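You operate a simulated robot arm through the tools that you are given. There is no shell and no other tool. Be economical: measure what you need, move in short steps, check, and stop when the job is done.

Carry out the task below with a simulated robot arm. There is one attempt and no reset: what you move stays moved.

Task
Rinse the pink and teal cups and stand them on the dish rack.
Fine: on its lower shelf; tap off.

Only the result counts: the job must be done as asked and must still hold three seconds after the hand-in. Knocking over, shifting, dropping, spilling or breaking anything else fails it.

Robot
A 7-joint arm with a two-finger parallel gripper, fixed in place. Base frame: the origin is at the foot of the arm, x ahead of it, y to its left, z up; the work surface is at about z = 0. Lengths are in m, angles in degrees, forces in N, time in s.
With the tool pointing down near the work surface it reaches from about 0.22 to 0.58 m from the base axis. Its first joint turns from -66.0 to 66.0 degrees. Payload 2.5 kg.
The tool frame sits at the grasp point between the pads (the TCP): z along the fingers, y along the line on which they close. The tips reach 0.023 m beyond it. The gripper opens to 0.094 m. The fingers are 0.038 m wide and 0.01 m thick; the gripper's body (0.054 by 0.096 m) begins 0.039 m behind the TCP.
Orientation is that of the tool frame in the base frame, as [roll, pitch, yaw] about the fixed x, y, z axes, in that order (R = Rz(yaw) Ry(pitch) Rx(roll)). With the fingers straight down and closing along the base's y, the tool's x points along the base's -x, its y along +y and its z along -z.

Tools
- The arm moves only by the tool jog_arm. Its argument "moves" is one flat list of numbers, 7 for each row, row after row: the shift along the tool's x, y, z in units of 30 mm (1.0 is 30 mm), then the turn, a rotation vector about the tool's x, y, z in units of 4 degrees (1.0 is 4 degrees), then the finger opening in m, from 0 to 0.094. In form: [dx, dy, dz, wx, wy, wz, claw, dx, dy, dz, wx, wy, wz, claw, ...]. A call has 1 to 12 rows; each row shifts and turns the commanded pose from where the row before left it, along the tool's axes as they then stand. A call with a number of a shift or a turn outside -1 to 1 is refused whole. Rows are played at 5 a second. More than 0.05 m and 8.6 degrees between two rows, or a gripper value outside its range, and nothing of the call is played. A pose out of reach is approached as far as the arm can. The call stops where the force on the tool passes 50 N (or 10 N more than at its start, if that is more) or the arm is blocked; 0.2 s more then pass. The fingers move at their own pace (about 0.108 m/s each) and stop on an object; they squeeze with about 21 N. The grip force told is the motor's: it shows also when the fingers shut on nothing. Time passes only in rows, and 0.2 s behind the last, so rows that do not move let the fingers close. It gives the time, the measured TCP pose, the force on the tool (base axes), the opening and the grip force at its end, in the units of the frame above (readings bear some noise).
- Cameras (640 x 400 px; columns grow to the right, rows downward): "scene" is fixed at [0.1148, -0.3995, 0.5545]; the picture's right is [0.86, -0.50, 0.00], its down [-0.24, -0.42, -0.88] and it looks along [0.44, 0.76, -0.48] (base axes); focal length 330 px, centre (320, 200). "wrist" rides on the gripper at [0.086, 0.016, -0.074] in the tool frame; the picture's right is [-0.18, 0.98, 0.00], its down [-0.58, -0.11, -0.81] and it looks along [-0.79, -0.15, 0.59] (tool axes); focal length 243 px, centre (320, 200). There is no depth. A picture from a camera that has moved, and an enlarged one, comes with that camera's place and axes in the base frame and with its lens.
- get_image(camera): a new picture of that camera. No time passes.
- close_up(camera, box): a new picture of the part [left, top, right, bottom] of that camera's present view, enlarged. No time passes.
- hand_in(): hands the job in; it is judged then, once.

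Go step by step. Nothing tells you positions but the pictures and the camera data: compare them with the known pose of the tool, close in by small moves and look again before you grip or let go. The budget is 120 turns and 64 pictures, counting those below and the enlarged ones. Unless the task says otherwise, let go and move clear before handing in, and close with one line.

The tools are called after ">>>" by a JSON object that holds its "name" and its "arguments". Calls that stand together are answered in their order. jog_arm: Moves the arm, as the interface text tells. Its arguments: {"type":"object","properties":{"moves":{"type":"array"}},"required":["moves"]} The other tools are called the same way: get_image (camera) takes a picture; close_up (camera, box) takes an enlarged picture of a part of a camera's view; hand_in () hands the job in.

At the start:

```text
t: 0.0
tool_pos: [0.4242, -0.0369, 0.3078]
tcp_rot: [-179.9, 0.0, 179.9]
ft_force: [-0.1, 0.2, 0.3]
width: 0.0939
grasp_force: 0.1
```

scene: 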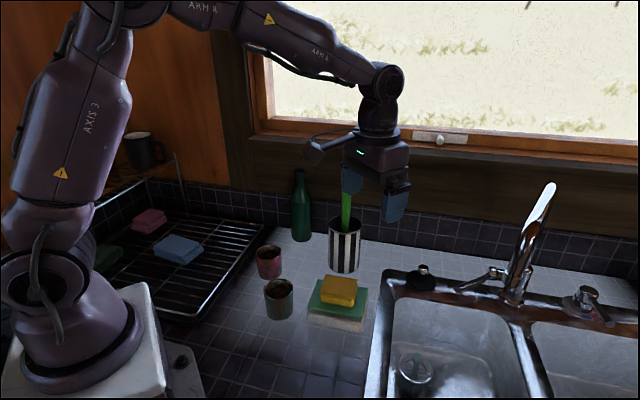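
wrist: 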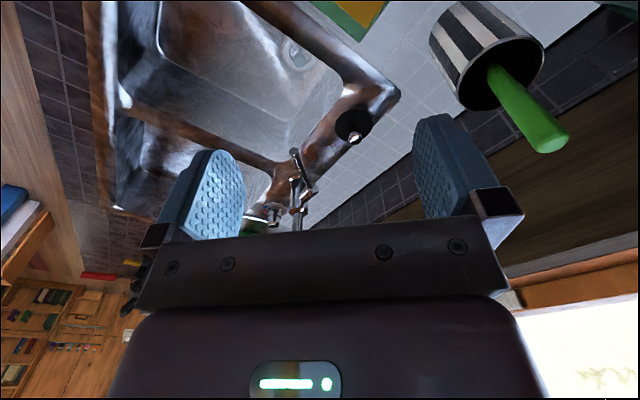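

I see the pink and teal cups near the middle of the counter, the rack to the left and the sink with its tap to the right. I'll look closer at each area first.

>>> {"name": "close_up", "arguments": {"camera": "scene", "box": [380, 170, 640, 400]}}

>>> {"name": "close_up", "arguments": {"camera": "scene", "box": [80, 110, 300, 330]}}

>>> {"name": "close_up", "arguments": {"camera": "scene", "box": [230, 210, 390, 340]}}

```text
1.74 times, centred on (510, 285) of scene
camera zoom: at [0.1148, -0.3995, 0.5545], right [0.86, -0.5, 0.0], down [-0.24, -0.42, -0.88], along [0.44, 0.76, -0.48], focal length 575 px, centre (-10, 52)
```

zoom: 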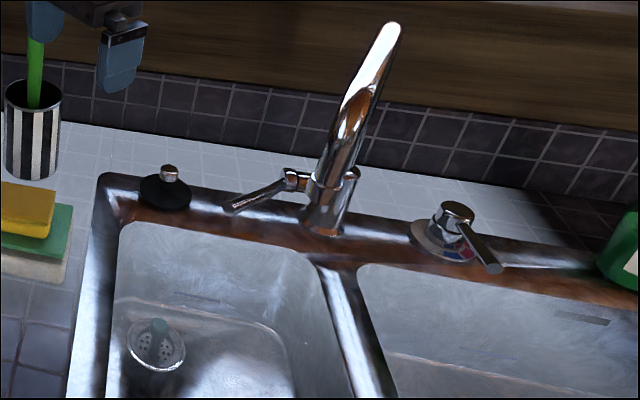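

```text
1.82 times, centred on (190, 220) of scene
camera zoom: at [0.1148, -0.3995, 0.5545], right [0.86, -0.5, 0.0], down [-0.24, -0.42, -0.88], along [0.44, 0.76, -0.48], focal length 601 px, centre (556, 164)
```

zoom: 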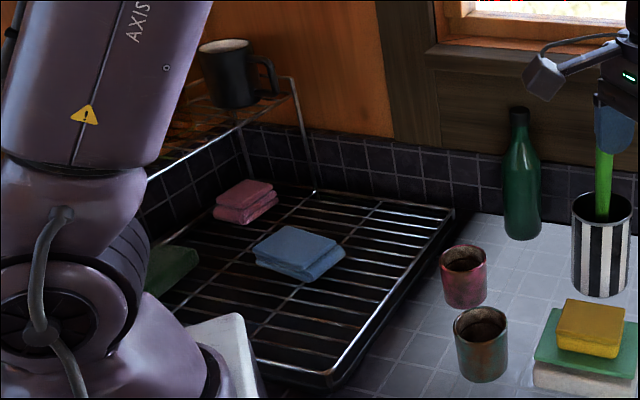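

```text
3.08 times, centred on (310, 275) of scene
camera zoom: at [0.1148, -0.3995, 0.5545], right [0.86, -0.5, 0.0], down [-0.24, -0.42, -0.88], along [0.44, 0.76, -0.48], focal length 1017 px, centre (351, -31)
```

zoom: 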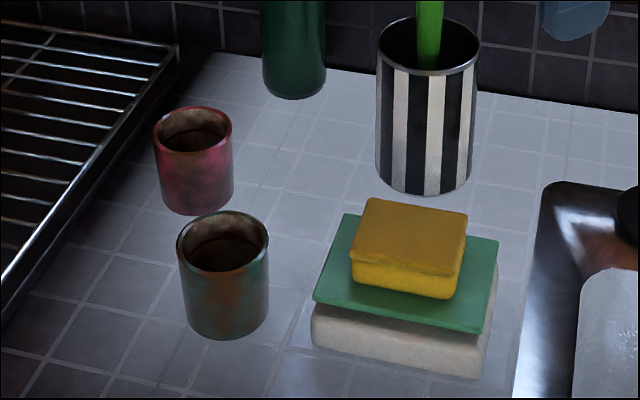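

The faucet is far off, at roughly x 0.75, y -0.15. I'll enlarge the wrist view to see its handles and which way the spout points.

>>> {"name": "close_up", "arguments": {"camera": "wrist", "box": [200, 60, 420, 250]}}

>>> {"name": "close_up", "arguments": {"camera": "scene", "box": [460, 170, 620, 310]}}

```text
2.11 times, centred on (310, 155) of wrist
camera zoom: at [0.3376, -0.0213, 0.3813], right [0.18, 0.98, 0.0], down [0.58, -0.11, 0.81], along [0.79, -0.15, -0.59], focal length 511 px, centre (341, 295)
```

zoom: 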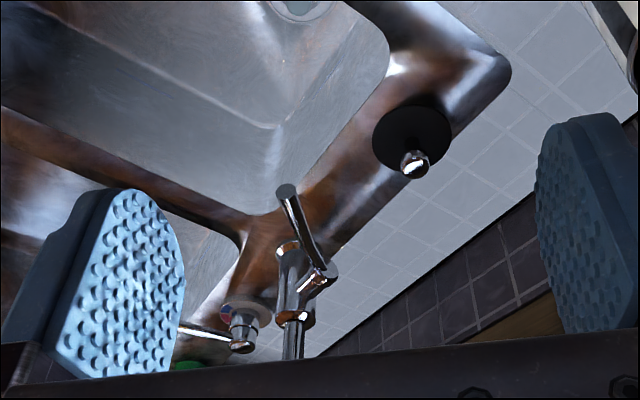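

```text
2.86 times, centred on (540, 240) of scene
camera zoom: at [0.1148, -0.3995, 0.5545], right [0.86, -0.5, 0.0], down [-0.24, -0.42, -0.88], along [0.44, 0.76, -0.48], focal length 944 px, centre (-309, 86)
```

zoom: 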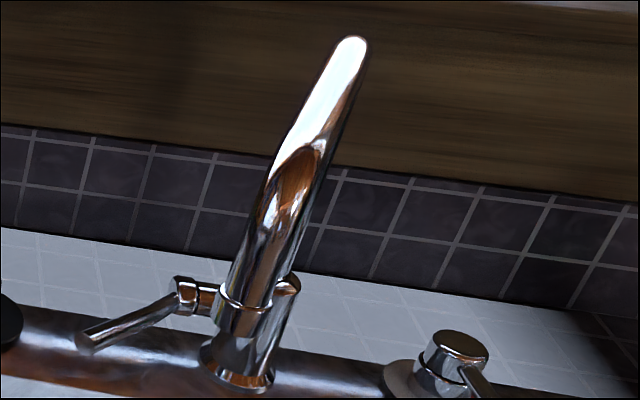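

The spout seems to arch toward the camera from a column at about [0.75,-0.15], with its top near z 0.28. I'll yaw and tilt the tool toward it to get a clear wrist view.

>>> {"name": "jog_arm", "arguments": {"moves": [0, 0, 0, 0, 0, 1, 0.094, 0, 0, 0, 0, 0, 1, 0.094, 0, 0, 0, 0, 0, 1, 0.094, 0, 0, 0, 0, -1, 0, 0.094, 0, 0, 0, 0, -1, 0, 0.094, 0, 0, 0, 0, -1, 0, 0.094, 0, 0, 0, 0, -1, 0, 0.094, 0, 0, 0, 0, -1, 0, 0.094, 0, 0, 0, 0, -1, 0, 0.094, 0, 0, 0, 0, -1, 0, 0.094, 0, 0, 0, 0, -1, 0, 0.094]}}

>>> {"name": "get_image", "arguments": {"camera": "wrist"}}

>>> {"name": "get_image", "arguments": {"camera": "scene"}}

```text
t: 2.4
tool_pos: [0.4241, -0.0367, 0.3067]
tcp_rot: [180.0, 32.1, 168.0]
ft_force: [-1.2, 0.4, 0.2]
width: 0.094
grasp_force: 0.1
```

```text
56 pictures are left
camera wrist: at [0.3172, 0.002, 0.3241], right [0.36, 0.93, 0.1], down [0.04, -0.12, 0.99], along [0.93, -0.35, -0.08], focal length 243 px, centre (320, 200)
```

wrist: 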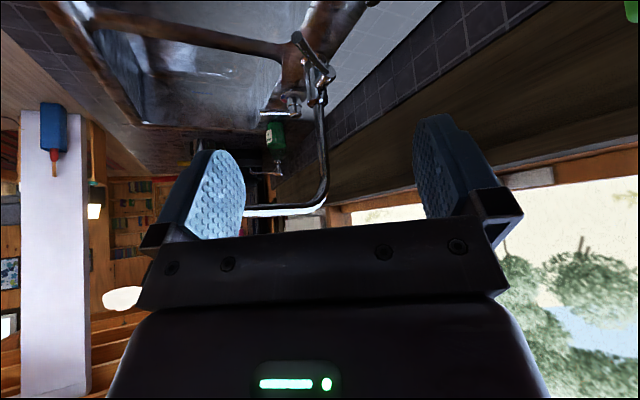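

```text
55 pictures are left
```

scene: 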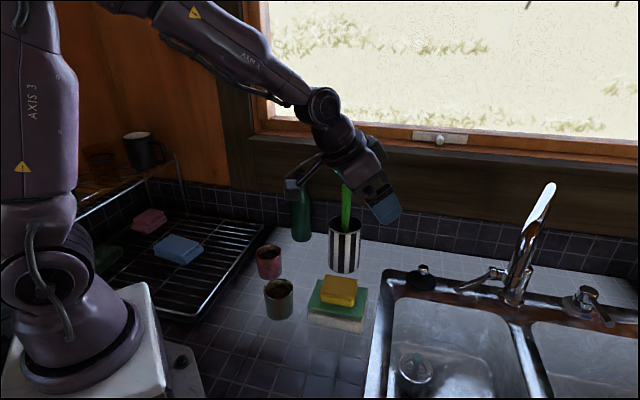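

The spout goes from the column toward −y, and its end is hidden behind a finger. I'll turn the tool further to the right to see the outlet.

>>> {"name": "jog_arm", "arguments": {"moves": [0, 0, 0, 0, -1, 1, 0.094, 0, 0, 0, 0, -1, 1, 0.094, 0, 0, 0, 0, -1, 1, 0.094, 0, 0, 0, 0, 0, 1, 0.094, 0, 0, 0, 0, 0, 1, 0.094]}}

>>> {"name": "get_image", "arguments": {"camera": "wrist"}}

```text
t: 3.6
tool_pos: [0.4243, -0.0374, 0.3078]
tcp_rot: [162.9, 41.1, 141.0]
ft_force: [0.2, 0.8, -0.6]
width: 0.094
grasp_force: 0.2
```

```text
54 pictures are left
camera wrist: at [0.3303, 0.0299, 0.3075], right [0.55, 0.76, 0.34], down [-0.25, -0.24, 0.94], along [0.8, -0.6, 0.06], focal length 243 px, centre (320, 200)
```

wrist: 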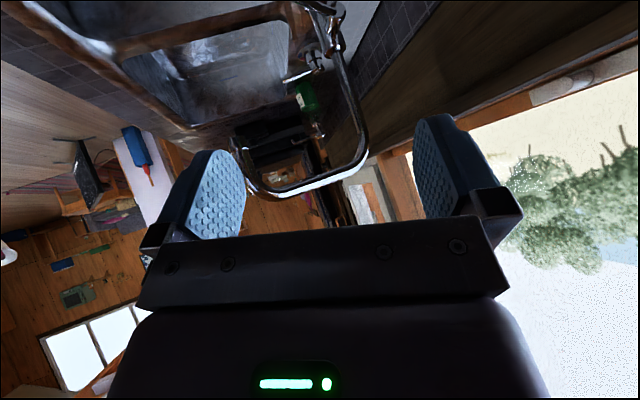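

>>> {"name": "close_up", "arguments": {"camera": "wrist", "box": [220, 0, 400, 220]}}

```text
1.82 times, centred on (310, 110) of wrist
camera zoom: at [0.3303, 0.0299, 0.3075], right [0.55, 0.76, 0.34], down [-0.25, -0.24, 0.94], along [0.8, -0.6, 0.06], focal length 441 px, centre (338, 364)
```

zoom: 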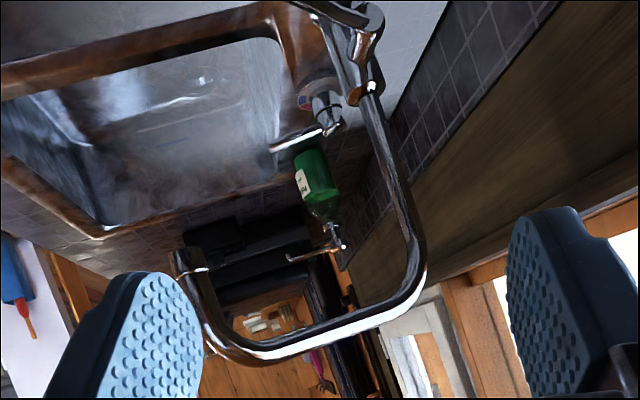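

Combining the two cameras, the tap's side lever runs from a pivot at about [0.71,-0.11,0.075] to its tip at about [0.594,-0.114,0.085]. The outlet is near [0.55,-0.21,0.22]. I'll straighten the tool and hover above the lever tip.

>>> {"name": "jog_arm", "arguments": {"moves": [0, 0, 0, 0, 0, -1, 0.06, 0, 0, 0, 0, 0, -1, 0.06, 0, 0, 0, 0, 1, -1, 0.06, 0, 0, 0, 0, 1, -1, 0.06, 0, 0, 0, 0, 1, -1, 0.06, 0, 0, 0, -0.53, 0, -0.85, 0.06, 0, 0, 0, -0.53, 0, -0.85, 0.06]}}

>>> {"name": "jog_arm", "arguments": {"moves": [-0.31, -0.313, 0.99, 0, 0, 0, 0.06, -0.31, -0.313, 0.99, 0, 0, 0, 0.06, -0.31, -0.313, 0.99, 0, 0, 0, 0.06, -0.31, -0.313, 0.99, 0, 0, 0, 0.06, -0.31, -0.313, 0.99, 0, 0, 0, 0.06, -0.31, -0.313, 0.99, 0, 0, 0, 0.06, -0.31, -0.313, 0.99, 0, 0, 0, 0.06]}}

>>> {"name": "get_image", "arguments": {"camera": "wrist"}}

>>> {"name": "get_image", "arguments": {"camera": "scene"}}

```text
t: 5.2
tool_pos: [0.4248, -0.0367, 0.3068]
tcp_rot: [-180.0, 32.1, 176.0]
ft_force: [0.0, -0.6, -0.2]
width: 0.0598
grasp_force: 0.1
```

```text
t: 6.8
tool_pos: [0.5842, -0.1136, 0.1647]
tcp_rot: [180.0, 32.0, 175.9]
ft_force: [1.4, 0.4, 0.0]
width: 0.0601
grasp_force: 0.1
```

```text
52 pictures are left
camera wrist: at [0.4723, -0.0892, 0.1822], right [0.22, 0.97, 0.1], down [0.06, -0.11, 0.99], along [0.97, -0.22, -0.08], focal length 243 px, centre (320, 200)
```

wrist: 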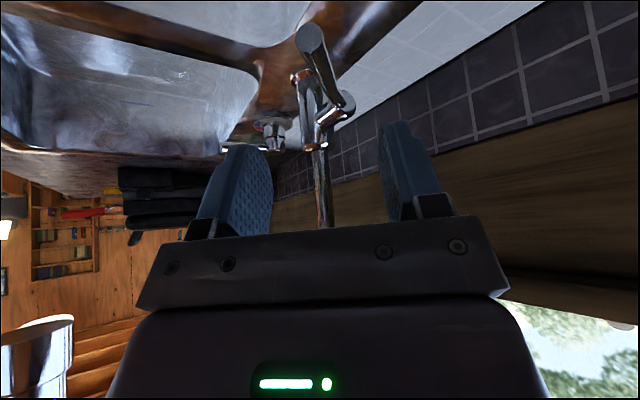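

```text
51 pictures are left
```

scene: 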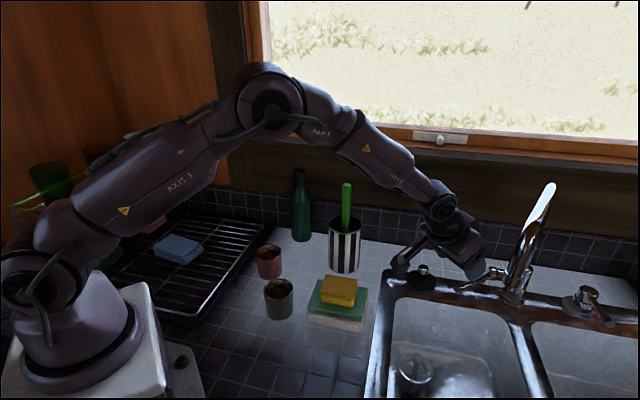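

The wrist view confirms the lever tip at [0.593,-0.114,0.085], centred between the fingers. I'll lower onto it.

>>> {"name": "jog_arm", "arguments": {"moves": [0.227, 0, 0.907, 0, 0, 0, 0.06, 0.227, 0, 0.907, 0, 0, 0, 0.06, 0.227, 0, 0.907, 0, 0, 0, 0.06]}}

>>> {"name": "get_image", "arguments": {"camera": "wrist"}}

>>> {"name": "close_up", "arguments": {"camera": "scene", "box": [400, 160, 640, 310]}}

```text
t: 7.6
tool_pos: [0.6102, -0.116, 0.0851]
tcp_rot: [179.9, 31.9, 176.0]
ft_force: [-0.5, 0.1, -0.7]
width: 0.0601
grasp_force: 0.1
```

```text
50 pictures are left
camera wrist: at [0.499, -0.0924, 0.1028], right [0.22, 0.97, 0.1], down [0.06, -0.11, 0.99], along [0.97, -0.22, -0.08], focal length 243 px, centre (320, 200)
```

wrist: 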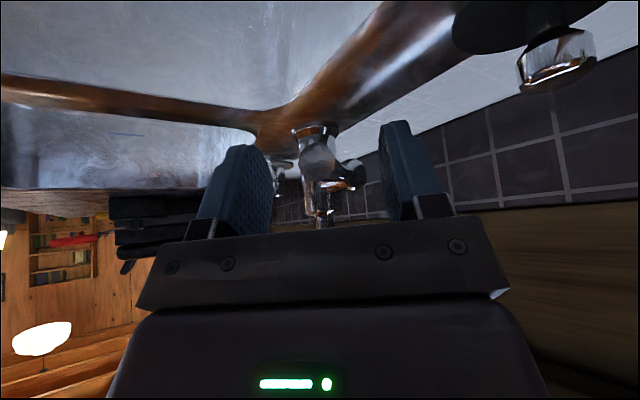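

```text
2.67 times, centred on (520, 235) of scene
camera zoom: at [0.1148, -0.3995, 0.5545], right [0.86, -0.5, 0.0], down [-0.24, -0.42, -0.88], along [0.44, 0.76, -0.48], focal length 881 px, centre (-213, 107)
```

zoom: 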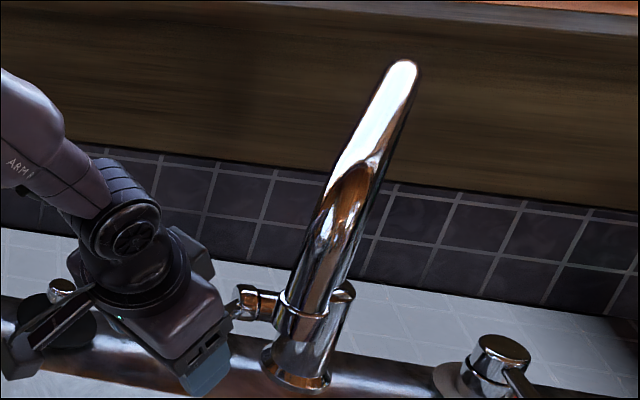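

The lever is between the fingers, so I'll close on it and try a gentle lift.

>>> {"name": "jog_arm", "arguments": {"moves": [0, 0, 0, 0, 0, 0, 0.0, 0, 0, 0, 0, 0, 0, 0.0, 0, 0, 0, 0, 0, 0, 0.0]}}

>>> {"name": "jog_arm", "arguments": {"moves": [-0.18, 0, -0.28, 0, 0, 0, 0.0, -0.18, 0, -0.28, 0, 0, 0, 0.0]}}

```text
t: 8.4
tool_pos: [0.6104, -0.1134, 0.0859]
tcp_rot: [180.0, 32.0, 176.2]
ft_force: [7.0, 7.1, -3.3]
width: 0.0165
grasp_force: 45.0
```

```text
t: 9.0
tool_pos: [0.6102, -0.1147, 0.1032]
tcp_rot: [179.8, 31.8, 176.0]
ft_force: [10.3, 11.6, -14.7]
width: 0.0165
grasp_force: 45.0
```

>>> {"name": "jog_arm", "arguments": {"moves": [-0.18, 0, -0.28, 0, 0, 0, 0.0, -0.18, 0, -0.28, 0, 0, 0, 0.0]}}

>>> {"name": "get_image", "arguments": {"camera": "wrist"}}

>>> {"name": "close_up", "arguments": {"camera": "scene", "box": [400, 160, 640, 310]}}

```text
t: 9.6
tool_pos: [0.6118, -0.1152, 0.1263]
tcp_rot: [179.9, 32.3, 176.1]
ft_force: [26.5, 12.6, -17.6]
width: 0.016
grasp_force: 45.6
```

```text
48 pictures are left
camera wrist: at [0.501, -0.0909, 0.1423], right [0.22, 0.97, 0.1], down [0.05, -0.12, 0.99], along [0.97, -0.22, -0.08], focal length 243 px, centre (320, 200)
```

wrist: 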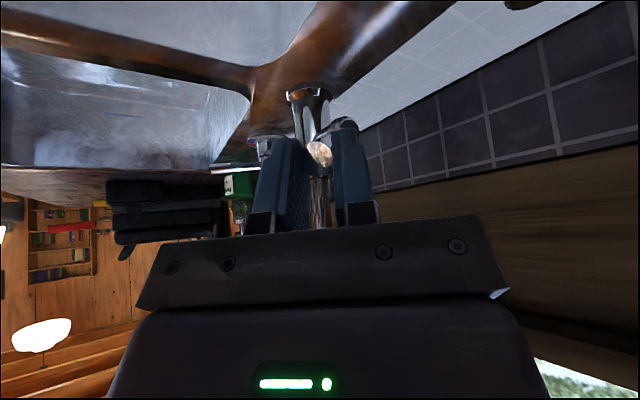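

```text
2.67 times, centred on (520, 235) of scene
camera zoom: at [0.115, -0.3996, 0.5545], right [0.86, -0.5, 0.0], down [-0.24, -0.42, -0.88], along [0.44, 0.76, -0.48], focal length 881 px, centre (-213, 107)
```

zoom: 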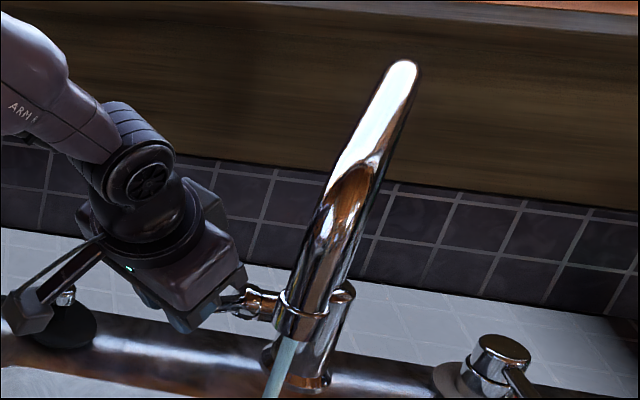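

Water is flowing, and I place the outlet at about [0.538,-0.222,0.211]. I'll release the lever and back off.

>>> {"name": "jog_arm", "arguments": {"moves": [0, 0, 0, 0, 0, 0, 0.05, 0, 0, 0, 0, 0, 0, 0.05, 0.1, 0, -1, 0, 0, 0, 0.05, 0, 0, -1, 0, 0, 0, 0.05, 0, 0, -1, 0, 0, 0, 0.05, 0, 0, -1, 0, 0, 0, 0.05, 0, 0, -1, 0, 0, 0, 0.09, 0, 0, -1, 0, 0, 0, 0.09]}}

>>> {"name": "get_image", "arguments": {"camera": "scene"}}

>>> {"name": "get_image", "arguments": {"camera": "wrist"}}

```text
t: 11.4
tool_pos: [0.514, -0.1082, 0.2782]
tcp_rot: [180.0, 31.9, 176.0]
ft_force: [0.4, -0.6, 0.1]
width: 0.0901
grasp_force: 0.1
```

```text
46 pictures are left
```

scene: 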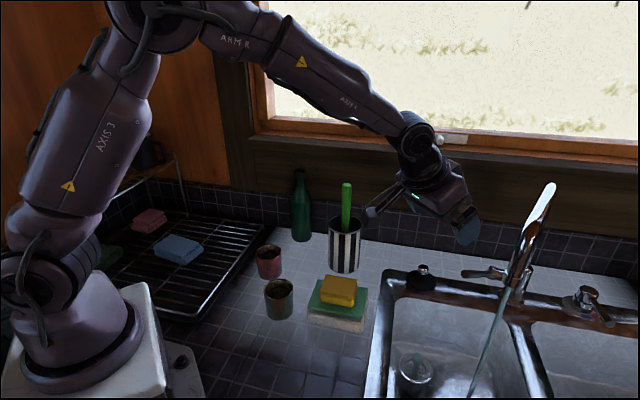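

```text
45 pictures are left
camera wrist: at [0.4019, -0.0853, 0.2952], right [0.22, 0.97, 0.1], down [0.06, -0.11, 0.99], along [0.97, -0.22, -0.08], focal length 243 px, centre (320, 200)
```

wrist: 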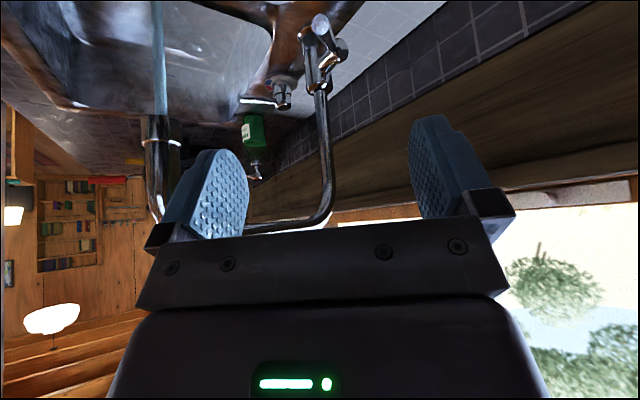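

The stream is confirmed and the lever stays up. Next is the pink cup, which I estimate at [0.325,0.213], radius 0.031 and height 0.065. I'll go there with a tilted grasp, keeping clear of the brush.

>>> {"name": "jog_arm", "arguments": {"moves": [0.76, 0.54, -0.475, 0, 0, 0, 0.094, 0.76, 0.54, -0.475, 0, 0, 0, 0.094, 0.76, 0.54, -0.475, 0, 0, 0, 0.094, 0.76, 0.54, -0.475, 0, 0, 0, 0.094, 0.76, 0.54, -0.475, 0, 0, 0, 0.094, 0.76, 0.54, -0.475, 0, 0, 0, 0.094]}}

>>> {"name": "jog_arm", "arguments": {"moves": [0, 0, 0, -0.613, 0, -0.98, 0.094, 0, 0, 0, -0.613, 0, -0.98, 0.094, 0, 0, 0, -0.613, 0, -0.98, 0.094, 0, 0, 0, -0.613, 0, -0.98, 0.094, 0, 0, 0, -0.613, 0, -0.98, 0.094, 0, 0, 0, -0.613, 0, -0.98, 0.094, 0, 0, 0, -0.613, 0, -0.98, 0.094, 0, 0, 0, -0.613, 0, -0.98, 0.094]}}

```text
t: 12.8
tool_pos: [0.3589, -0.0004, 0.2776]
tcp_rot: [-179.9, 32.0, 176.0]
ft_force: [0.5, -1.4, 0.3]
width: 0.0942
grasp_force: 0.1
```

```text
t: 14.6
tool_pos: [0.3587, -0.0014, 0.2755]
tcp_rot: [-179.9, 32.0, -147.0]
ft_force: [-0.3, 0.3, 0.2]
width: 0.0938
grasp_force: 0.0
```

>>> {"name": "jog_arm", "arguments": {"moves": [0.249, 0.943, 0.538, 0, 0, 0, 0.094, 0.249, 0.943, 0.538, 0, 0, 0, 0.094, 0.249, 0.943, 0.538, 0, 0, 0, 0.094, 0.249, 0.943, 0.538, 0, 0, 0, 0.094, 0.249, 0.943, 0.538, 0, 0, 0, 0.094, 0.249, 0.943, 0.538, 0, 0, 0, 0.094, 0.249, 0.943, 0.538, 0, 0, 0, 0.094]}}

>>> {"name": "get_image", "arguments": {"camera": "wrist"}}

>>> {"name": "get_image", "arguments": {"camera": "scene"}}

```text
t: 16.2
tool_pos: [0.2618, 0.1731, 0.1517]
tcp_rot: [-180.0, 31.9, -147.1]
ft_force: [0.1, -0.5, 0.9]
width: 0.0939
grasp_force: 0.0
```

```text
44 pictures are left
camera wrist: at [0.1594, 0.1248, 0.1687], right [-0.4, 0.91, 0.1], down [0.11, -0.06, 0.99], along [0.91, 0.41, -0.08], focal length 243 px, centre (320, 200)
```

wrist: 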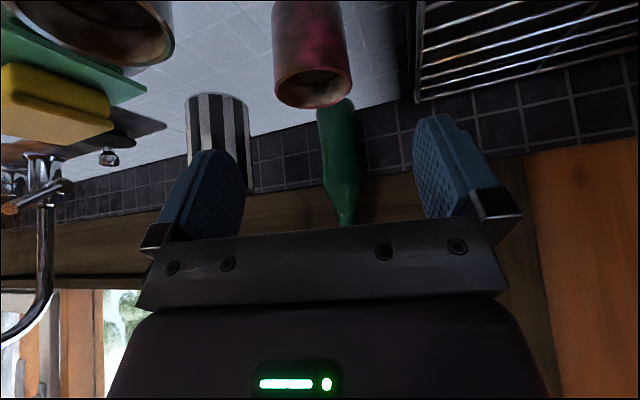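

```text
43 pictures are left
```

scene: 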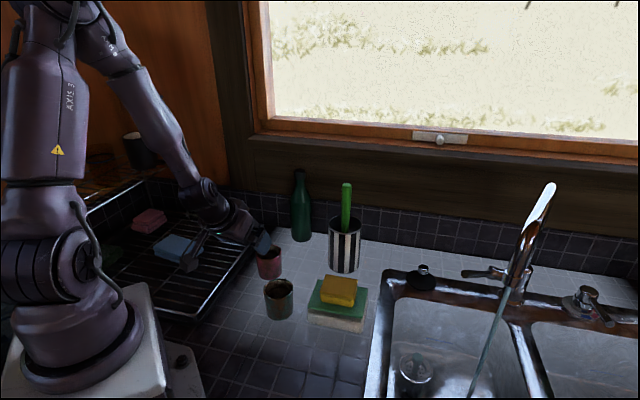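

The wrist view puts the pink rim centre at about [0.326,0.206], so only a small lateral correction is needed before going down along the tool axis.

>>> {"name": "jog_arm", "arguments": {"moves": [-0.08, -0.21, 0.24, 0, 0, 0, 0.094, 0, 0, 1, 0, 0, 0, 0.094, 0, 0, 1, 0, 0, 0, 0.094, 0, 0, 0.5, 0, 0, 0, 0.094]}}

>>> {"name": "get_image", "arguments": {"camera": "wrist"}}

```text
t: 17.2
tool_pos: [0.3066, 0.1928, 0.0833]
tcp_rot: [-180.0, 32.0, -147.0]
ft_force: [-0.6, 0.1, 0.4]
width: 0.094
grasp_force: 0.1
```

```text
42 pictures are left
camera wrist: at [0.2026, 0.1435, 0.1011], right [-0.4, 0.91, 0.1], down [0.11, -0.06, 0.99], along [0.91, 0.41, -0.08], focal length 243 px, centre (320, 200)
```

wrist: 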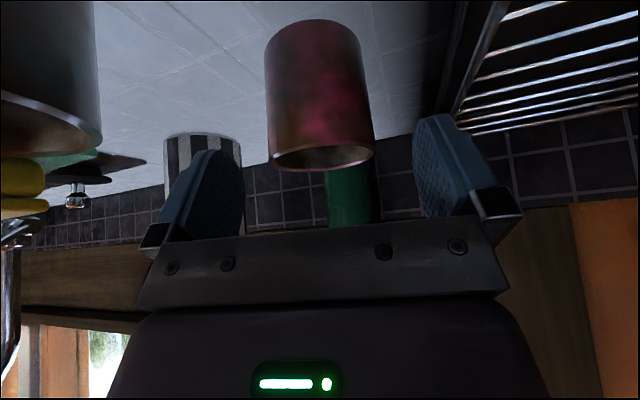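

>>> {"name": "jog_arm", "arguments": {"moves": [0, 0, 0.75, 0, 0, 0, 0.094, 0, 0.04, 0.75, 0, 0, 0, 0.094, 0, 0, 0, 0, 0, 0, 0.0, 0, 0, 0, 0, 0, 0, 0.0, 0, 0, 0, 0, 0, 0, 0.0]}}

>>> {"name": "get_image", "arguments": {"camera": "wrist"}}

```text
t: 18.4
tool_pos: [0.3239, 0.2067, 0.0468]
tcp_rot: [180.0, 32.0, -147.0]
ft_force: [0.8, 1.6, 0.0]
width: 0.0596
grasp_force: 20.9
```

```text
41 pictures are left
camera wrist: at [0.2219, 0.1591, 0.0637], right [-0.4, 0.91, 0.1], down [0.11, -0.06, 0.99], along [0.91, 0.41, -0.08], focal length 243 px, centre (320, 200)
```

wrist: 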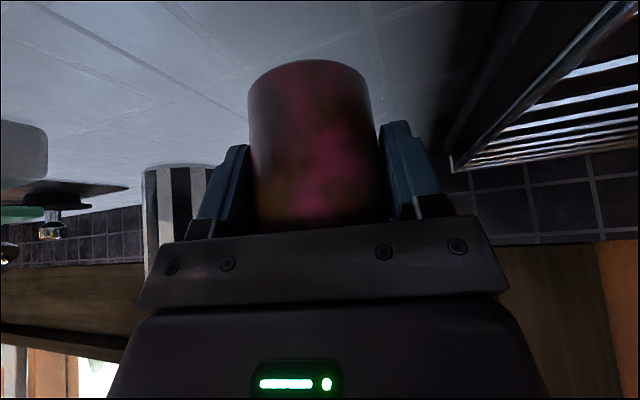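

The pink cup is gripped (width 0.0596). I'll lift it straight up, then swing toward the sink keeping it level.

>>> {"name": "jog_arm", "arguments": {"moves": [-0.5, 0, -0.8, 0, 0, 0, 0.0, -0.53, 0, -0.848, 0, 0, 0, 0.0, -0.53, 0, -0.848, 0, 0, 0, 0.0, -0.53, 0, -0.848, 0, 0, 0, 0.0, -0.53, 0, -0.848, 0, 0, 0, 0.0, -0.53, 0, -0.848, 0, 0, 0, 0.0]}}

>>> {"name": "jog_arm", "arguments": {"moves": [0.2, -0.8, 0, 0.613, 0, 0.98, 0.0, 0.2, -0.8, 0, 0.613, 0, 0.98, 0.0, 0.2, -0.8, 0, 0.613, 0, 0.98, 0.0, 0.2, -0.8, 0, 0.613, 0, 0.98, 0.0, 0, -0.8, 0, 0.613, 0, 0.98, 0.0, 0, -0.8, 0, 0.613, 0, 0.98, 0.0, 0, -0.8, 0, 0.613, 0, 0.98, 0.0, 0, -0.8, 0, 0.613, 0, 0.98, 0.0, 0, -0.8, 0, 0.613, 0, 0.98, 0.0, 0, -0.8, 0, 0.613, 0, 0.98, 0.0, 0, -0.8, 0, 0.613, 0, 0.98, 0.0, 0, -0.8, 0, 0.613, 0, 0.98, 0.0]}}

>>> {"name": "get_image", "arguments": {"camera": "scene"}}

```text
t: 19.8
tool_pos: [0.3258, 0.2075, 0.2263]
tcp_rot: [179.9, 32.1, -147.1]
ft_force: [0.4, 0.2, -0.4]
width: 0.0596
grasp_force: 21.0
```

```text
t: 22.4
tool_pos: [0.3444, -0.0776, 0.2122]
tcp_rot: [-180.0, 32.0, 157.3]
ft_force: [0.2, 0.1, -0.5]
width: 0.0597
grasp_force: 21.2
```

```text
40 pictures are left
```

scene: 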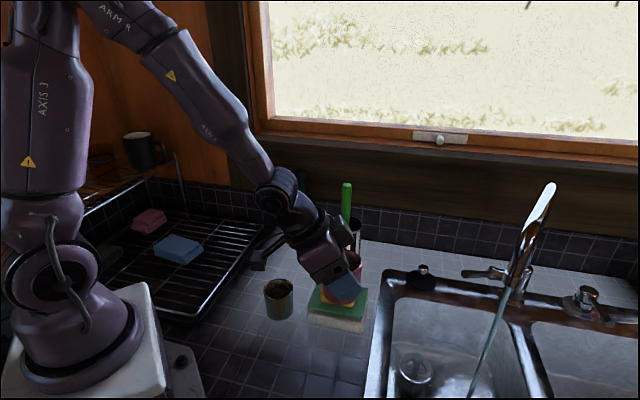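

Next I'll move the cup to a staging spot just short of the stream and tilt the tool back about 24°, so the gripper body stays out of the water.

>>> {"name": "jog_arm", "arguments": {"moves": [-0.508, -0.307, 0.855, 0, 0, 0, 0.0, -0.508, -0.307, 0.855, 0, 0, 0, 0.0, -0.508, -0.307, 0.855, 0, 0, 0, 0.0, -0.508, -0.307, 0.855, 0, 0, 0, 0.0, -0.508, -0.307, 0.855, 0, 0, 0, 0.0, -0.508, -0.307, 0.855, 0, 0, 0, 0.0]}}

>>> {"name": "jog_arm", "arguments": {"moves": [0, 0, 0, 0, -1, 0, 0.0, 0, 0, 0, 0, -1, 0, 0.0, 0, 0, 0, 0, -1, 0, 0.0, 0, 0, 0, 0, -1, 0, 0.0, 0, 0, 0, 0, -1, 0, 0.0, 0, 0, 0, 0, -1, 0, 0.0]}}

>>> {"name": "get_image", "arguments": {"camera": "scene"}}

>>> {"name": "get_image", "arguments": {"camera": "wrist"}}

```text
t: 23.8
tool_pos: [0.4663, -0.1883, 0.1295]
tcp_rot: [-180.0, 32.0, 157.6]
ft_force: [0.1, 0.3, -0.9]
width: 0.0597
grasp_force: 20.9
```

```text
t: 25.2
tool_pos: [0.4689, -0.1883, 0.1285]
tcp_rot: [179.9, 56.0, 157.5]
ft_force: [-0.6, 0.2, -2.1]
width: 0.0598
grasp_force: 21.1
```

```text
39 pictures are left
```

scene: 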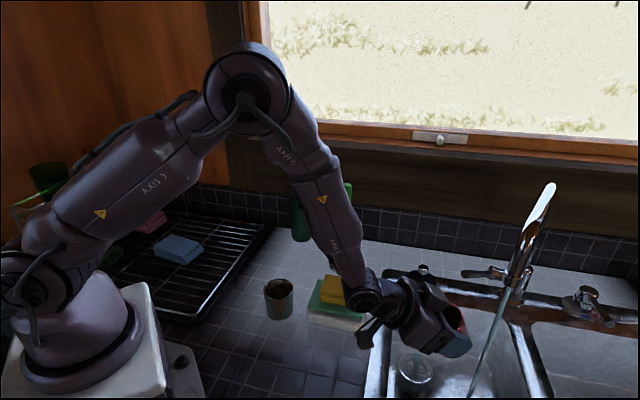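

```text
38 pictures are left
camera wrist: at [0.3729, -0.1319, 0.0989], right [0.47, 0.87, 0.15], down [-0.36, 0.03, 0.93], along [0.81, -0.49, 0.33], focal length 243 px, centre (320, 200)
```

wrist: 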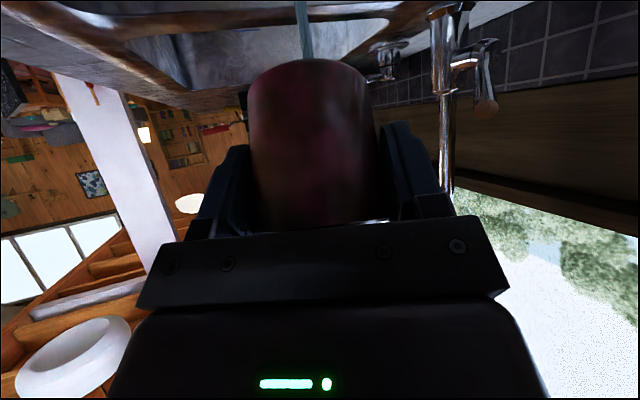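

The cup is in line with the stream, so I'll move its mouth under the water.

>>> {"name": "jog_arm", "arguments": {"moves": [-0.397, -0.07, 0.757, 0, 0, 0, 0.0, -0.397, -0.07, 0.757, 0, 0, 0, 0.0, -0.397, -0.07, 0.757, 0, 0, 0, 0.0]}}

>>> {"name": "close_up", "arguments": {"camera": "scene", "box": [400, 200, 600, 380]}}

>>> {"name": "get_image", "arguments": {"camera": "wrist"}}

```text
t: 26.0
tool_pos: [0.5381, -0.2217, 0.1214]
tcp_rot: [-180.0, 56.0, 157.5]
ft_force: [-0.4, 0.1, -0.8]
width: 0.0597
grasp_force: 20.5
```

```text
2.22 times, centred on (500, 290) of scene
camera zoom: at [0.1148, -0.3995, 0.5545], right [0.86, -0.5, 0.0], down [-0.24, -0.42, -0.88], along [0.44, 0.76, -0.48], focal length 734 px, centre (-80, 0)
```

zoom: 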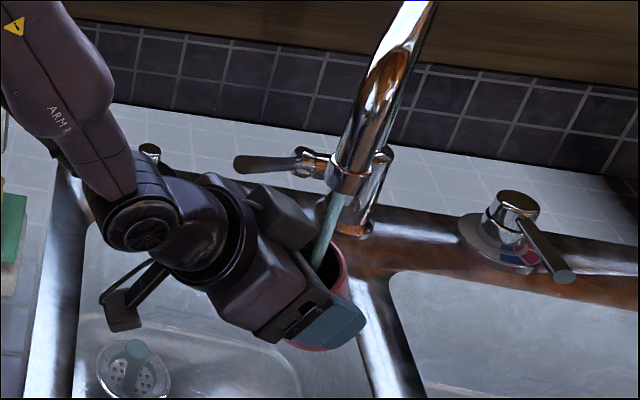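

```text
36 pictures are left
camera wrist: at [0.4424, -0.165, 0.0909], right [0.47, 0.87, 0.15], down [-0.36, 0.03, 0.93], along [0.81, -0.49, 0.33], focal length 243 px, centre (320, 200)
```

wrist: 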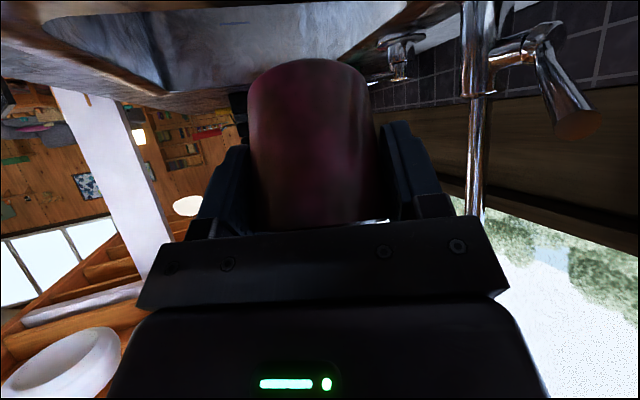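

The stream goes straight into the cup. I'll hold it there for a few seconds.

>>> {"name": "jog_arm", "arguments": {"moves": [0, 0, 0, 0, 0, 0, 0, 0, 0, 0, 0, 0, 0, 0, 0, 0, 0, 0, 0, 0, 0, 0, 0, 0, 0, 0, 0, 0, 0, 0, 0, 0, 0, 0, 0, 0, 0, 0, 0, 0, 0, 0, 0, 0, 0, 0, 0, 0, 0, 0, 0, 0, 0, 0, 0, 0, 0, 0, 0, 0, 0, 0, 0, 0, 0, 0, 0, 0, 0, 0, 0, 0, 0, 0, 0, 0, 0, 0, 0, 0, 0, 0, 0, 0]}}

>>> {"name": "close_up", "arguments": {"camera": "scene", "box": [450, 250, 550, 350]}}

```text
t: 28.6
tool_pos: [0.5386, -0.2222, 0.1203]
tcp_rot: [180.0, 56.0, 157.5]
ft_force: [-0.1, 0.5, -3.2]
width: 0.0599
grasp_force: 20.9
```

```text
4.00 times, centred on (500, 300) of scene
camera zoom: at [0.1148, -0.3995, 0.5545], right [0.86, -0.5, 0.0], down [-0.24, -0.42, -0.88], along [0.44, 0.76, -0.48], focal length 1322 px, centre (-400, -200)
```

zoom: 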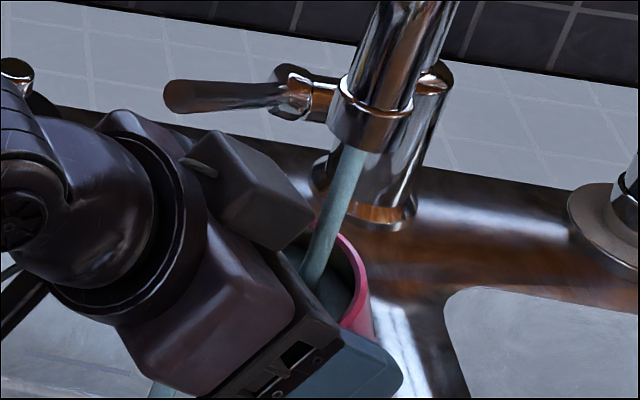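

The inside looks clean and the cup is full, with water running over. I'll back out of the stream and tip the water into the basin.

>>> {"name": "jog_arm", "arguments": {"moves": [0.31, 0, -0.66, 0, 0, 0, 0, 0.31, 0, -0.66, 0, 0, 0, 0, 0.31, 0, -0.66, 0, 0, 0, 0, 0, 0, 0, 0, -1, 0, 0, 0, 0, 0, 0, -1, 0, 0, 0, 0, 0, 0, -1, 0, 0, 0, 0, 0, 0, -1, 0, 0]}}

>>> {"name": "jog_arm", "arguments": {"moves": [0, 0, 0, 0, 0, 1, 0, 0, 0, 0, 0, 0, 1, 0, 0, 0, 0, 0, 0, 1, 0, 0, 0, 0, 0, 0, 1, 0, 0, 0, 0, 0, 0, 1, 0, 0, 0, 0, 0, 0, 1, 0, 0, 0, 0, 0, 0, 1, 0, 0, 0, 0, 0, 0, 1, 0, 0, 0, 0, 0, 0, 1, 0, 0, 0, 0, 0, 0, 1, 0, 0, 0, 0, 0, 0, 1, 0, 0, 0, 0, 0, 0, 1, 0]}}

>>> {"name": "get_image", "arguments": {"camera": "scene"}}

```text
t: 30.2
tool_pos: [0.4765, -0.1983, 0.1301]
tcp_rot: [-179.9, 72.0, 157.6]
ft_force: [0.0, 0.5, -2.3]
width: 0.0596
grasp_force: 20.6
```

```text
t: 32.8
tool_pos: [0.4748, -0.1984, 0.1308]
tcp_rot: [113.6, 39.4, 83.0]
ft_force: [0.4, 0.7, -1.2]
width: 0.0596
grasp_force: 21.1
```

```text
34 pictures are left
```

scene: 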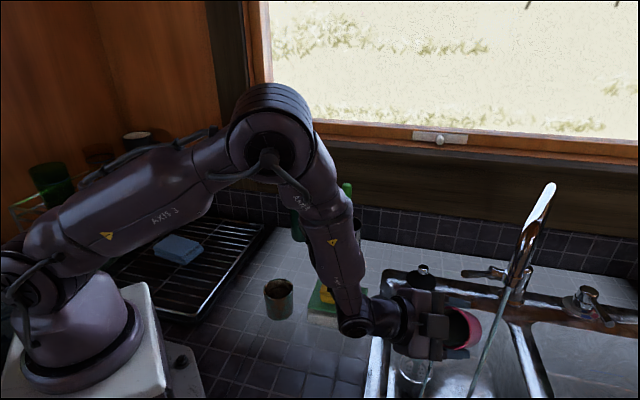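

Rolling works, so I'll continue until the cup is well past horizontal.

>>> {"name": "jog_arm", "arguments": {"moves": [0, 0, 0, 0, 0, 1, 0, 0, 0, 0, 0, 0, 1, 0, 0, 0, 0, 0, 0, 1, 0, 0, 0, 0, 0, 0, 1, 0, 0, 0, 0, 0, 0, 1, 0, 0, 0, 0, 0, 0, 1, 0, 0, 0, 0, 0, 0, 1, 0, 0, 0, 0, 0, 0, 1, 0, 0, 0, 0, 0, 0, 1, 0, 0, 0, 0, 0, 0, 1, 0, 0, 0, 0, 0, 0, 1, 0, 0, 0, 0, 0, 0, 1, 0]}}

>>> {"name": "jog_arm", "arguments": {"moves": [0, 0, 0, 0, 0, 1, 0, 0, 0, 0, 0, 0, 1, 0, 0, 0, 0, 0, 0, 1, 0, 0, 0, 0, 0, 0, 1, 0, 0, 0, 0, 0, 0, 1, 0, 0, 0, 0, 0, 0, 1, 0, 0, 0, 0, 0, 0, 1, 0, 0, 0, 0, 0, 0, 1, 0, 0, 0, 0, 0, 0, 1, 0, 0, 0, 0, 0, 0, 1, 0, 0, 0, 0, 0, 0, 1, 0, 0, 0, 0, 0, 0, 1, 0]}}

>>> {"name": "get_image", "arguments": {"camera": "scene"}}

```text
t: 35.4
tool_pos: [0.4775, -0.1982, 0.1308]
tcp_rot: [108.1, -5.7, 65.7]
ft_force: [0.6, 0.4, -1.7]
width: 0.0597
grasp_force: 20.9
```

```text
t: 38.0
tool_pos: [0.4763, -0.1976, 0.1321]
tcp_rot: [118.9, -50.4, 44.5]
ft_force: [-0.3, -0.8, -1.2]
width: 0.0599
grasp_force: 21.4
```

```text
33 pictures are left
```

scene: 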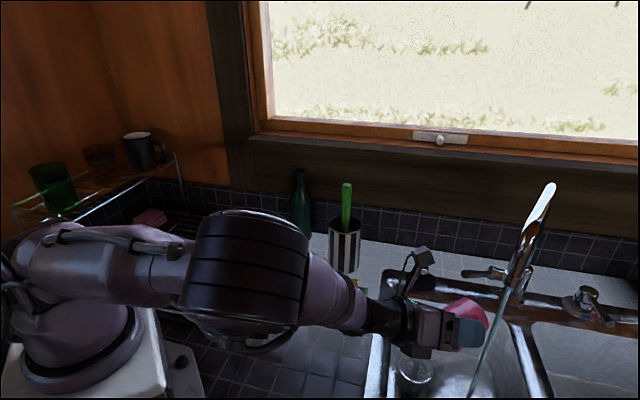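

The cup now points below horizontal. I'll tip it a little more so it drains, and check.

>>> {"name": "jog_arm", "arguments": {"moves": [0, 0, 0, -0.588, 0.809, 0, 0, 0, 0, 0, -0.588, 0.809, 0, 0, 0, 0, 0, -0.588, 0.809, 0, 0, 0, 0, 0, 0, 0, 0, 0, 0, 0, 0, 0, 0, 0, 0, 0, 0, 0, 0, 0, 0, 0]}}

>>> {"name": "close_up", "arguments": {"camera": "scene", "box": [340, 220, 560, 400]}}

```text
t: 39.4
tool_pos: [0.4765, -0.1992, 0.1302]
tcp_rot: [100.1, -53.6, 59.3]
ft_force: [0.5, 0.3, -1.3]
width: 0.0596
grasp_force: 21.1
```

```text
2.22 times, centred on (450, 310) of scene
camera zoom: at [0.1148, -0.3995, 0.5545], right [0.86, -0.5, 0.0], down [-0.24, -0.42, -0.88], along [0.44, 0.76, -0.48], focal length 734 px, centre (31, -44)
```

zoom: 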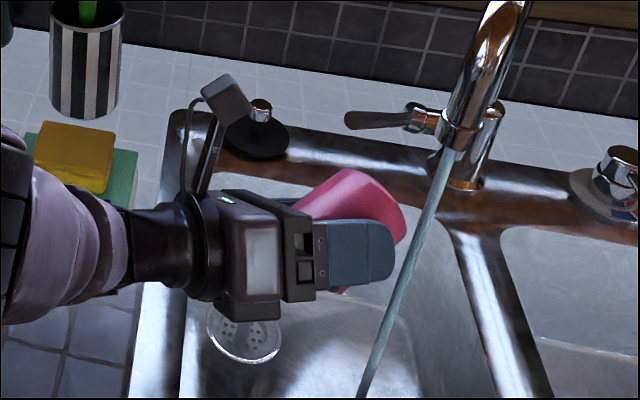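

The cup is clean and drained. I'll reverse the roll.

>>> {"name": "jog_arm", "arguments": {"moves": [0, 0, 0, 0.588, -0.809, 0, 0, 0, 0, 0, 0.588, -0.809, 0, 0, 0, 0, 0, 0.588, -0.809, 0, 0, 0, 0, 0, 0, 0, -1, 0, 0, 0, 0, 0, 0, -1, 0, 0, 0, 0, 0, 0, -1, 0, 0, 0, 0, 0, 0, -1, 0, 0, 0, 0, 0, 0, -1, 0, 0, 0, 0, 0, 0, -1, 0, 0, 0, 0, 0, 0, -1, 0, 0, 0, 0, 0, 0, -1, 0, 0, 0, 0, 0, 0, -1, 0]}}

>>> {"name": "jog_arm", "arguments": {"moves": [0, 0, 0, 0, 0, -1, 0, 0, 0, 0, 0, 0, -1, 0, 0, 0, 0, 0, 0, -1, 0, 0, 0, 0, 0, 0, -1, 0, 0, 0, 0, 0, 0, -1, 0, 0, 0, 0, 0, 0, -1, 0, 0, 0, 0, 0, 0, -1, 0, 0, 0, 0, 0, 0, -1, 0, 0, 0, 0, 0, 0, -1, 0, 0, 0, 0, 0, 0, -1, 0, 0, 0, 0, 0, 0, -1, 0, 0, 0, 0, 0, 0, -1, 0]}}

>>> {"name": "jog_arm", "arguments": {"moves": [0, 0, 0, 0, 0, -1, 0, 0, 0, 0, 0, 0, -1, 0, 0, 0, 0, 0, 0, -1, 0, 0, 0, 0, 0, 0, -1, 0, 0, 0, 0, 0, 0, -1, 0, 0, 0, 0, 0, 0, -1, 0, 0, 0, 0, 0, 0, -1, 0, 0, 0, 0, 0, 0, -1, 0, 0, 0, 0, 0, 0, -1, 0, 0, 0, 0, 0, 0, -1, 0, 0, 0, 0, 0, 0, -1, 0, 0, 0, 0, 0, 0, -1, 0]}}

>>> {"name": "jog_arm", "arguments": {"moves": [0, 0, 0, 0, 0, -1, 0, 0, 0, 0, 0, 0, -1, 0, 0, 0, 0, 0, 0, -1, 0, 0, 0, 0, 0, 1, 0, 0, 0, 0, 0, 0, 1, 0, 0, 0, 0, 0, 0, 1, 0, 0, 0, 0, 0, 0, 1, 0, 0]}}

>>> {"name": "get_image", "arguments": {"camera": "scene"}}

```text
t: 42.0
tool_pos: [0.4763, -0.1984, 0.1314]
tcp_rot: [108.9, -17.0, 61.8]
ft_force: [0.4, -0.1, -1.3]
width: 0.0598
grasp_force: 21.1
```

```text
t: 44.6
tool_pos: [0.4759, -0.1974, 0.1313]
tcp_rot: [110.6, 28.6, 77.7]
ft_force: [-0.5, 0.5, -2.0]
width: 0.0594
grasp_force: 20.4
```

```text
t: 47.2
tool_pos: [0.4772, -0.1974, 0.13]
tcp_rot: [147.6, 68.5, 123.2]
ft_force: [1.3, -0.6, -0.7]
width: 0.0596
grasp_force: 20.6
```

```text
t: 48.8
tool_pos: [0.4759, -0.1986, 0.131]
tcp_rot: [-180.0, 55.8, 157.5]
ft_force: [0.0, 0.7, -1.6]
width: 0.0597
grasp_force: 20.9
```

```text
31 pictures are left
```

scene: 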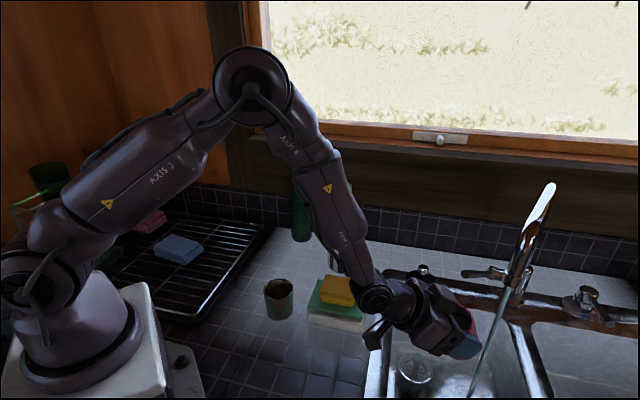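

I'll bring the cup back upright and retrace the path to above the pink cup's old spot, next to the rack.

>>> {"name": "jog_arm", "arguments": {"moves": [0, 0, 0, 0, 1, 0, 0, 0, 0, 0, 0, 1, 0, 0, 0, 0, 0, 0, 1, 0, 0, 0, 0, 0, 0, 1, 0, 0, 0, 0, 0, 0, 1, 0, 0, 0, 0, 0, 0, 1, 0, 0, 0.508, 0.307, -0.855, 0, 0, 0, 0, 0.508, 0.307, -0.855, 0, 0, 0, 0, 0.508, 0.307, -0.855, 0, 0, 0, 0, 0.508, 0.307, -0.855, 0, 0, 0, 0, 0.508, 0.307, -0.855, 0, 0, 0, 0, 0.508, 0.307, -0.855, 0, 0, 0, 0]}}

>>> {"name": "jog_arm", "arguments": {"moves": [0, 0.8, 0, -0.613, 0, -0.98, 0.0, 0, 0.8, 0, -0.613, 0, -0.98, 0.0, 0, 0.8, 0, -0.613, 0, -0.98, 0.0, 0, 0.8, 0, -0.613, 0, -0.98, 0.0, 0, 0.8, 0, -0.613, 0, -0.98, 0.0, 0, 0.8, 0, -0.613, 0, -0.98, 0.0, 0, 0.8, 0, -0.613, 0, -0.98, 0.0, 0, 0.8, 0, -0.613, 0, -0.98, 0.0, 0, 0.8, 0, -0.613, 0, -0.98, 0.0, 0, 0.8, 0, -0.613, 0, -0.98, 0.0, 0, 0.8, 0, -0.613, 0, -0.98, 0.0, 0, 0.8, 0, -0.613, 0, -0.98, 0.0]}}

>>> {"name": "get_image", "arguments": {"camera": "scene"}}

>>> {"name": "get_image", "arguments": {"camera": "wrist"}}

```text
t: 51.4
tool_pos: [0.3518, -0.0873, 0.2127]
tcp_rot: [180.0, 32.1, 157.5]
ft_force: [0.2, 0.2, -1.0]
width: 0.0596
grasp_force: 21.2
```

```text
t: 54.0
tool_pos: [0.3392, 0.1896, 0.2139]
tcp_rot: [180.0, 32.0, -146.9]
ft_force: [-0.2, -0.4, -1.1]
width: 0.0596
grasp_force: 20.8
```

```text
30 pictures are left
```

scene: 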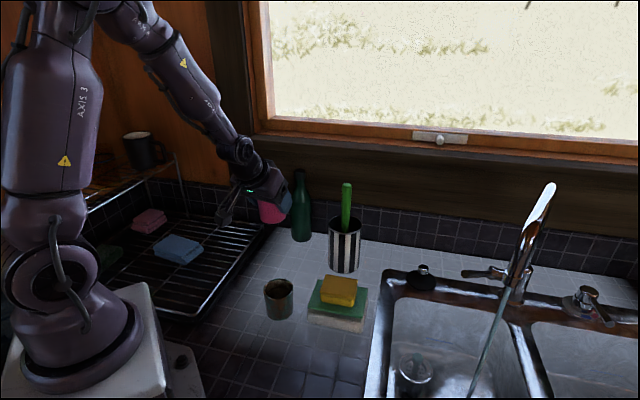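

```text
29 pictures are left
camera wrist: at [0.2349, 0.1414, 0.2304], right [-0.41, 0.91, 0.1], down [0.11, -0.05, 0.99], along [0.91, 0.41, -0.08], focal length 243 px, centre (320, 200)
```

wrist: 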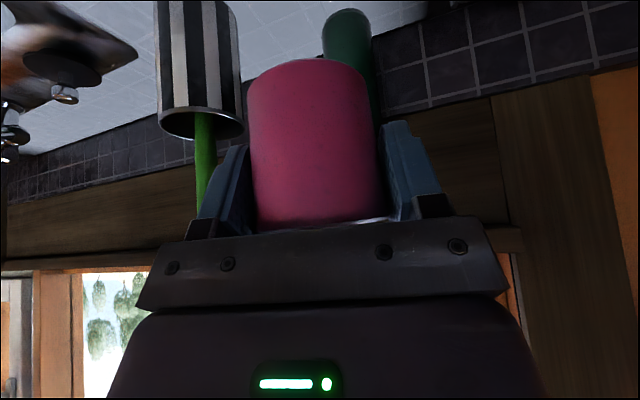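

The pink cup is clean and upright. The rack's rim is at z of about 0.027, with its right edge running from [0.137,0.136] to [0.38,0.376]. I'll take the cup to hover above a free spot at about [0.294,0.376].

>>> {"name": "jog_arm", "arguments": {"moves": [0, 0, 0, -0.613, 0, -0.98, 0.0, 0, 0, 0, -0.613, 0, -0.98, 0.0, 0, 0, 0, -0.613, 0, -0.98, 0.0, 0, 0, 0, -0.613, 0, -0.98, 0.0, -0.32, 0.835, 0.685, 0, 0, 0, 0, -0.32, 0.835, 0.685, 0, 0, 0, 0, -0.32, 0.835, 0.685, 0, 0, 0, 0, -0.32, 0.835, 0.685, 0, 0, 0, 0, -0.32, 0.835, 0.685, 0, 0, 0, 0, -0.32, 0.835, 0.685, 0, 0, 0, 0]}}

>>> {"name": "get_image", "arguments": {"camera": "wrist"}}

>>> {"name": "close_up", "arguments": {"camera": "scene", "box": [80, 110, 320, 330]}}

```text
t: 56.2
tool_pos: [0.2926, 0.3736, 0.1384]
tcp_rot: [-179.9, 32.0, -128.6]
ft_force: [-0.3, -0.7, -1.2]
width: 0.0598
grasp_force: 21.3
```

```text
28 pictures are left
camera wrist: at [0.2083, 0.2959, 0.1553], right [-0.67, 0.73, 0.1], down [0.13, -0.02, 0.99], along [0.73, 0.68, -0.08], focal length 243 px, centre (320, 200)
```

wrist: 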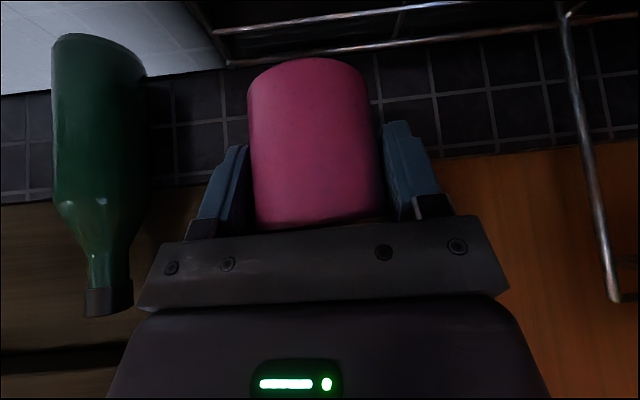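

```text
1.82 times, centred on (200, 220) of scene
camera zoom: at [0.1148, -0.3996, 0.5545], right [0.86, -0.5, 0.0], down [-0.24, -0.42, -0.88], along [0.44, 0.76, -0.48], focal length 601 px, centre (538, 164)
```

zoom: 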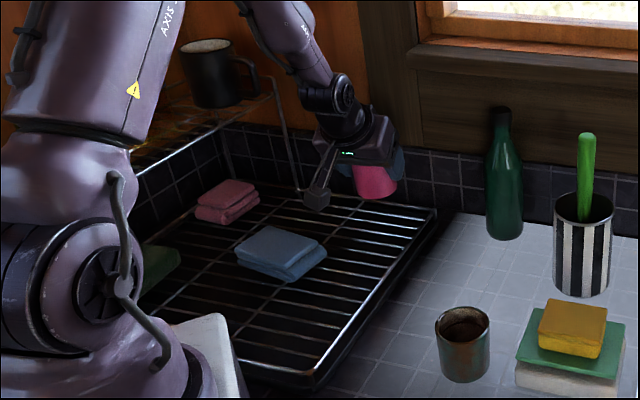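

The geometry checks out, so I'll lower the cup, going slowly near contact.

>>> {"name": "jog_arm", "arguments": {"moves": [0.53, 0, 0.848, 0, 0, 0, 0, 0.45, 0, 0.72, 0, 0, 0, 0, 0.05, 0, 0.085, 0, 0, 0, 0]}}

>>> {"name": "jog_arm", "arguments": {"moves": [0.053, 0, 0.085, 0, 0, 0, 0]}}

>>> {"name": "jog_arm", "arguments": {"moves": [0.053, 0, 0.085, 0, 0, 0, 0]}}

```text
t: 57.0
tool_pos: [0.2911, 0.375, 0.0801]
tcp_rot: [179.9, 32.0, -128.4]
ft_force: [1.1, -0.1, 0.4]
width: 0.0595
grasp_force: 21.4
```

```text
t: 57.4
tool_pos: [0.2925, 0.3741, 0.0777]
tcp_rot: [-179.9, 32.2, -128.6]
ft_force: [1.6, -4.2, 14.6]
width: 0.0595
grasp_force: 20.8
```

```text
t: 57.8
tool_pos: [0.2921, 0.3746, 0.0751]
tcp_rot: [-179.8, 32.4, -128.6]
ft_force: [4.1, 0.0, 17.3]
width: 0.0598
grasp_force: 21.2
```

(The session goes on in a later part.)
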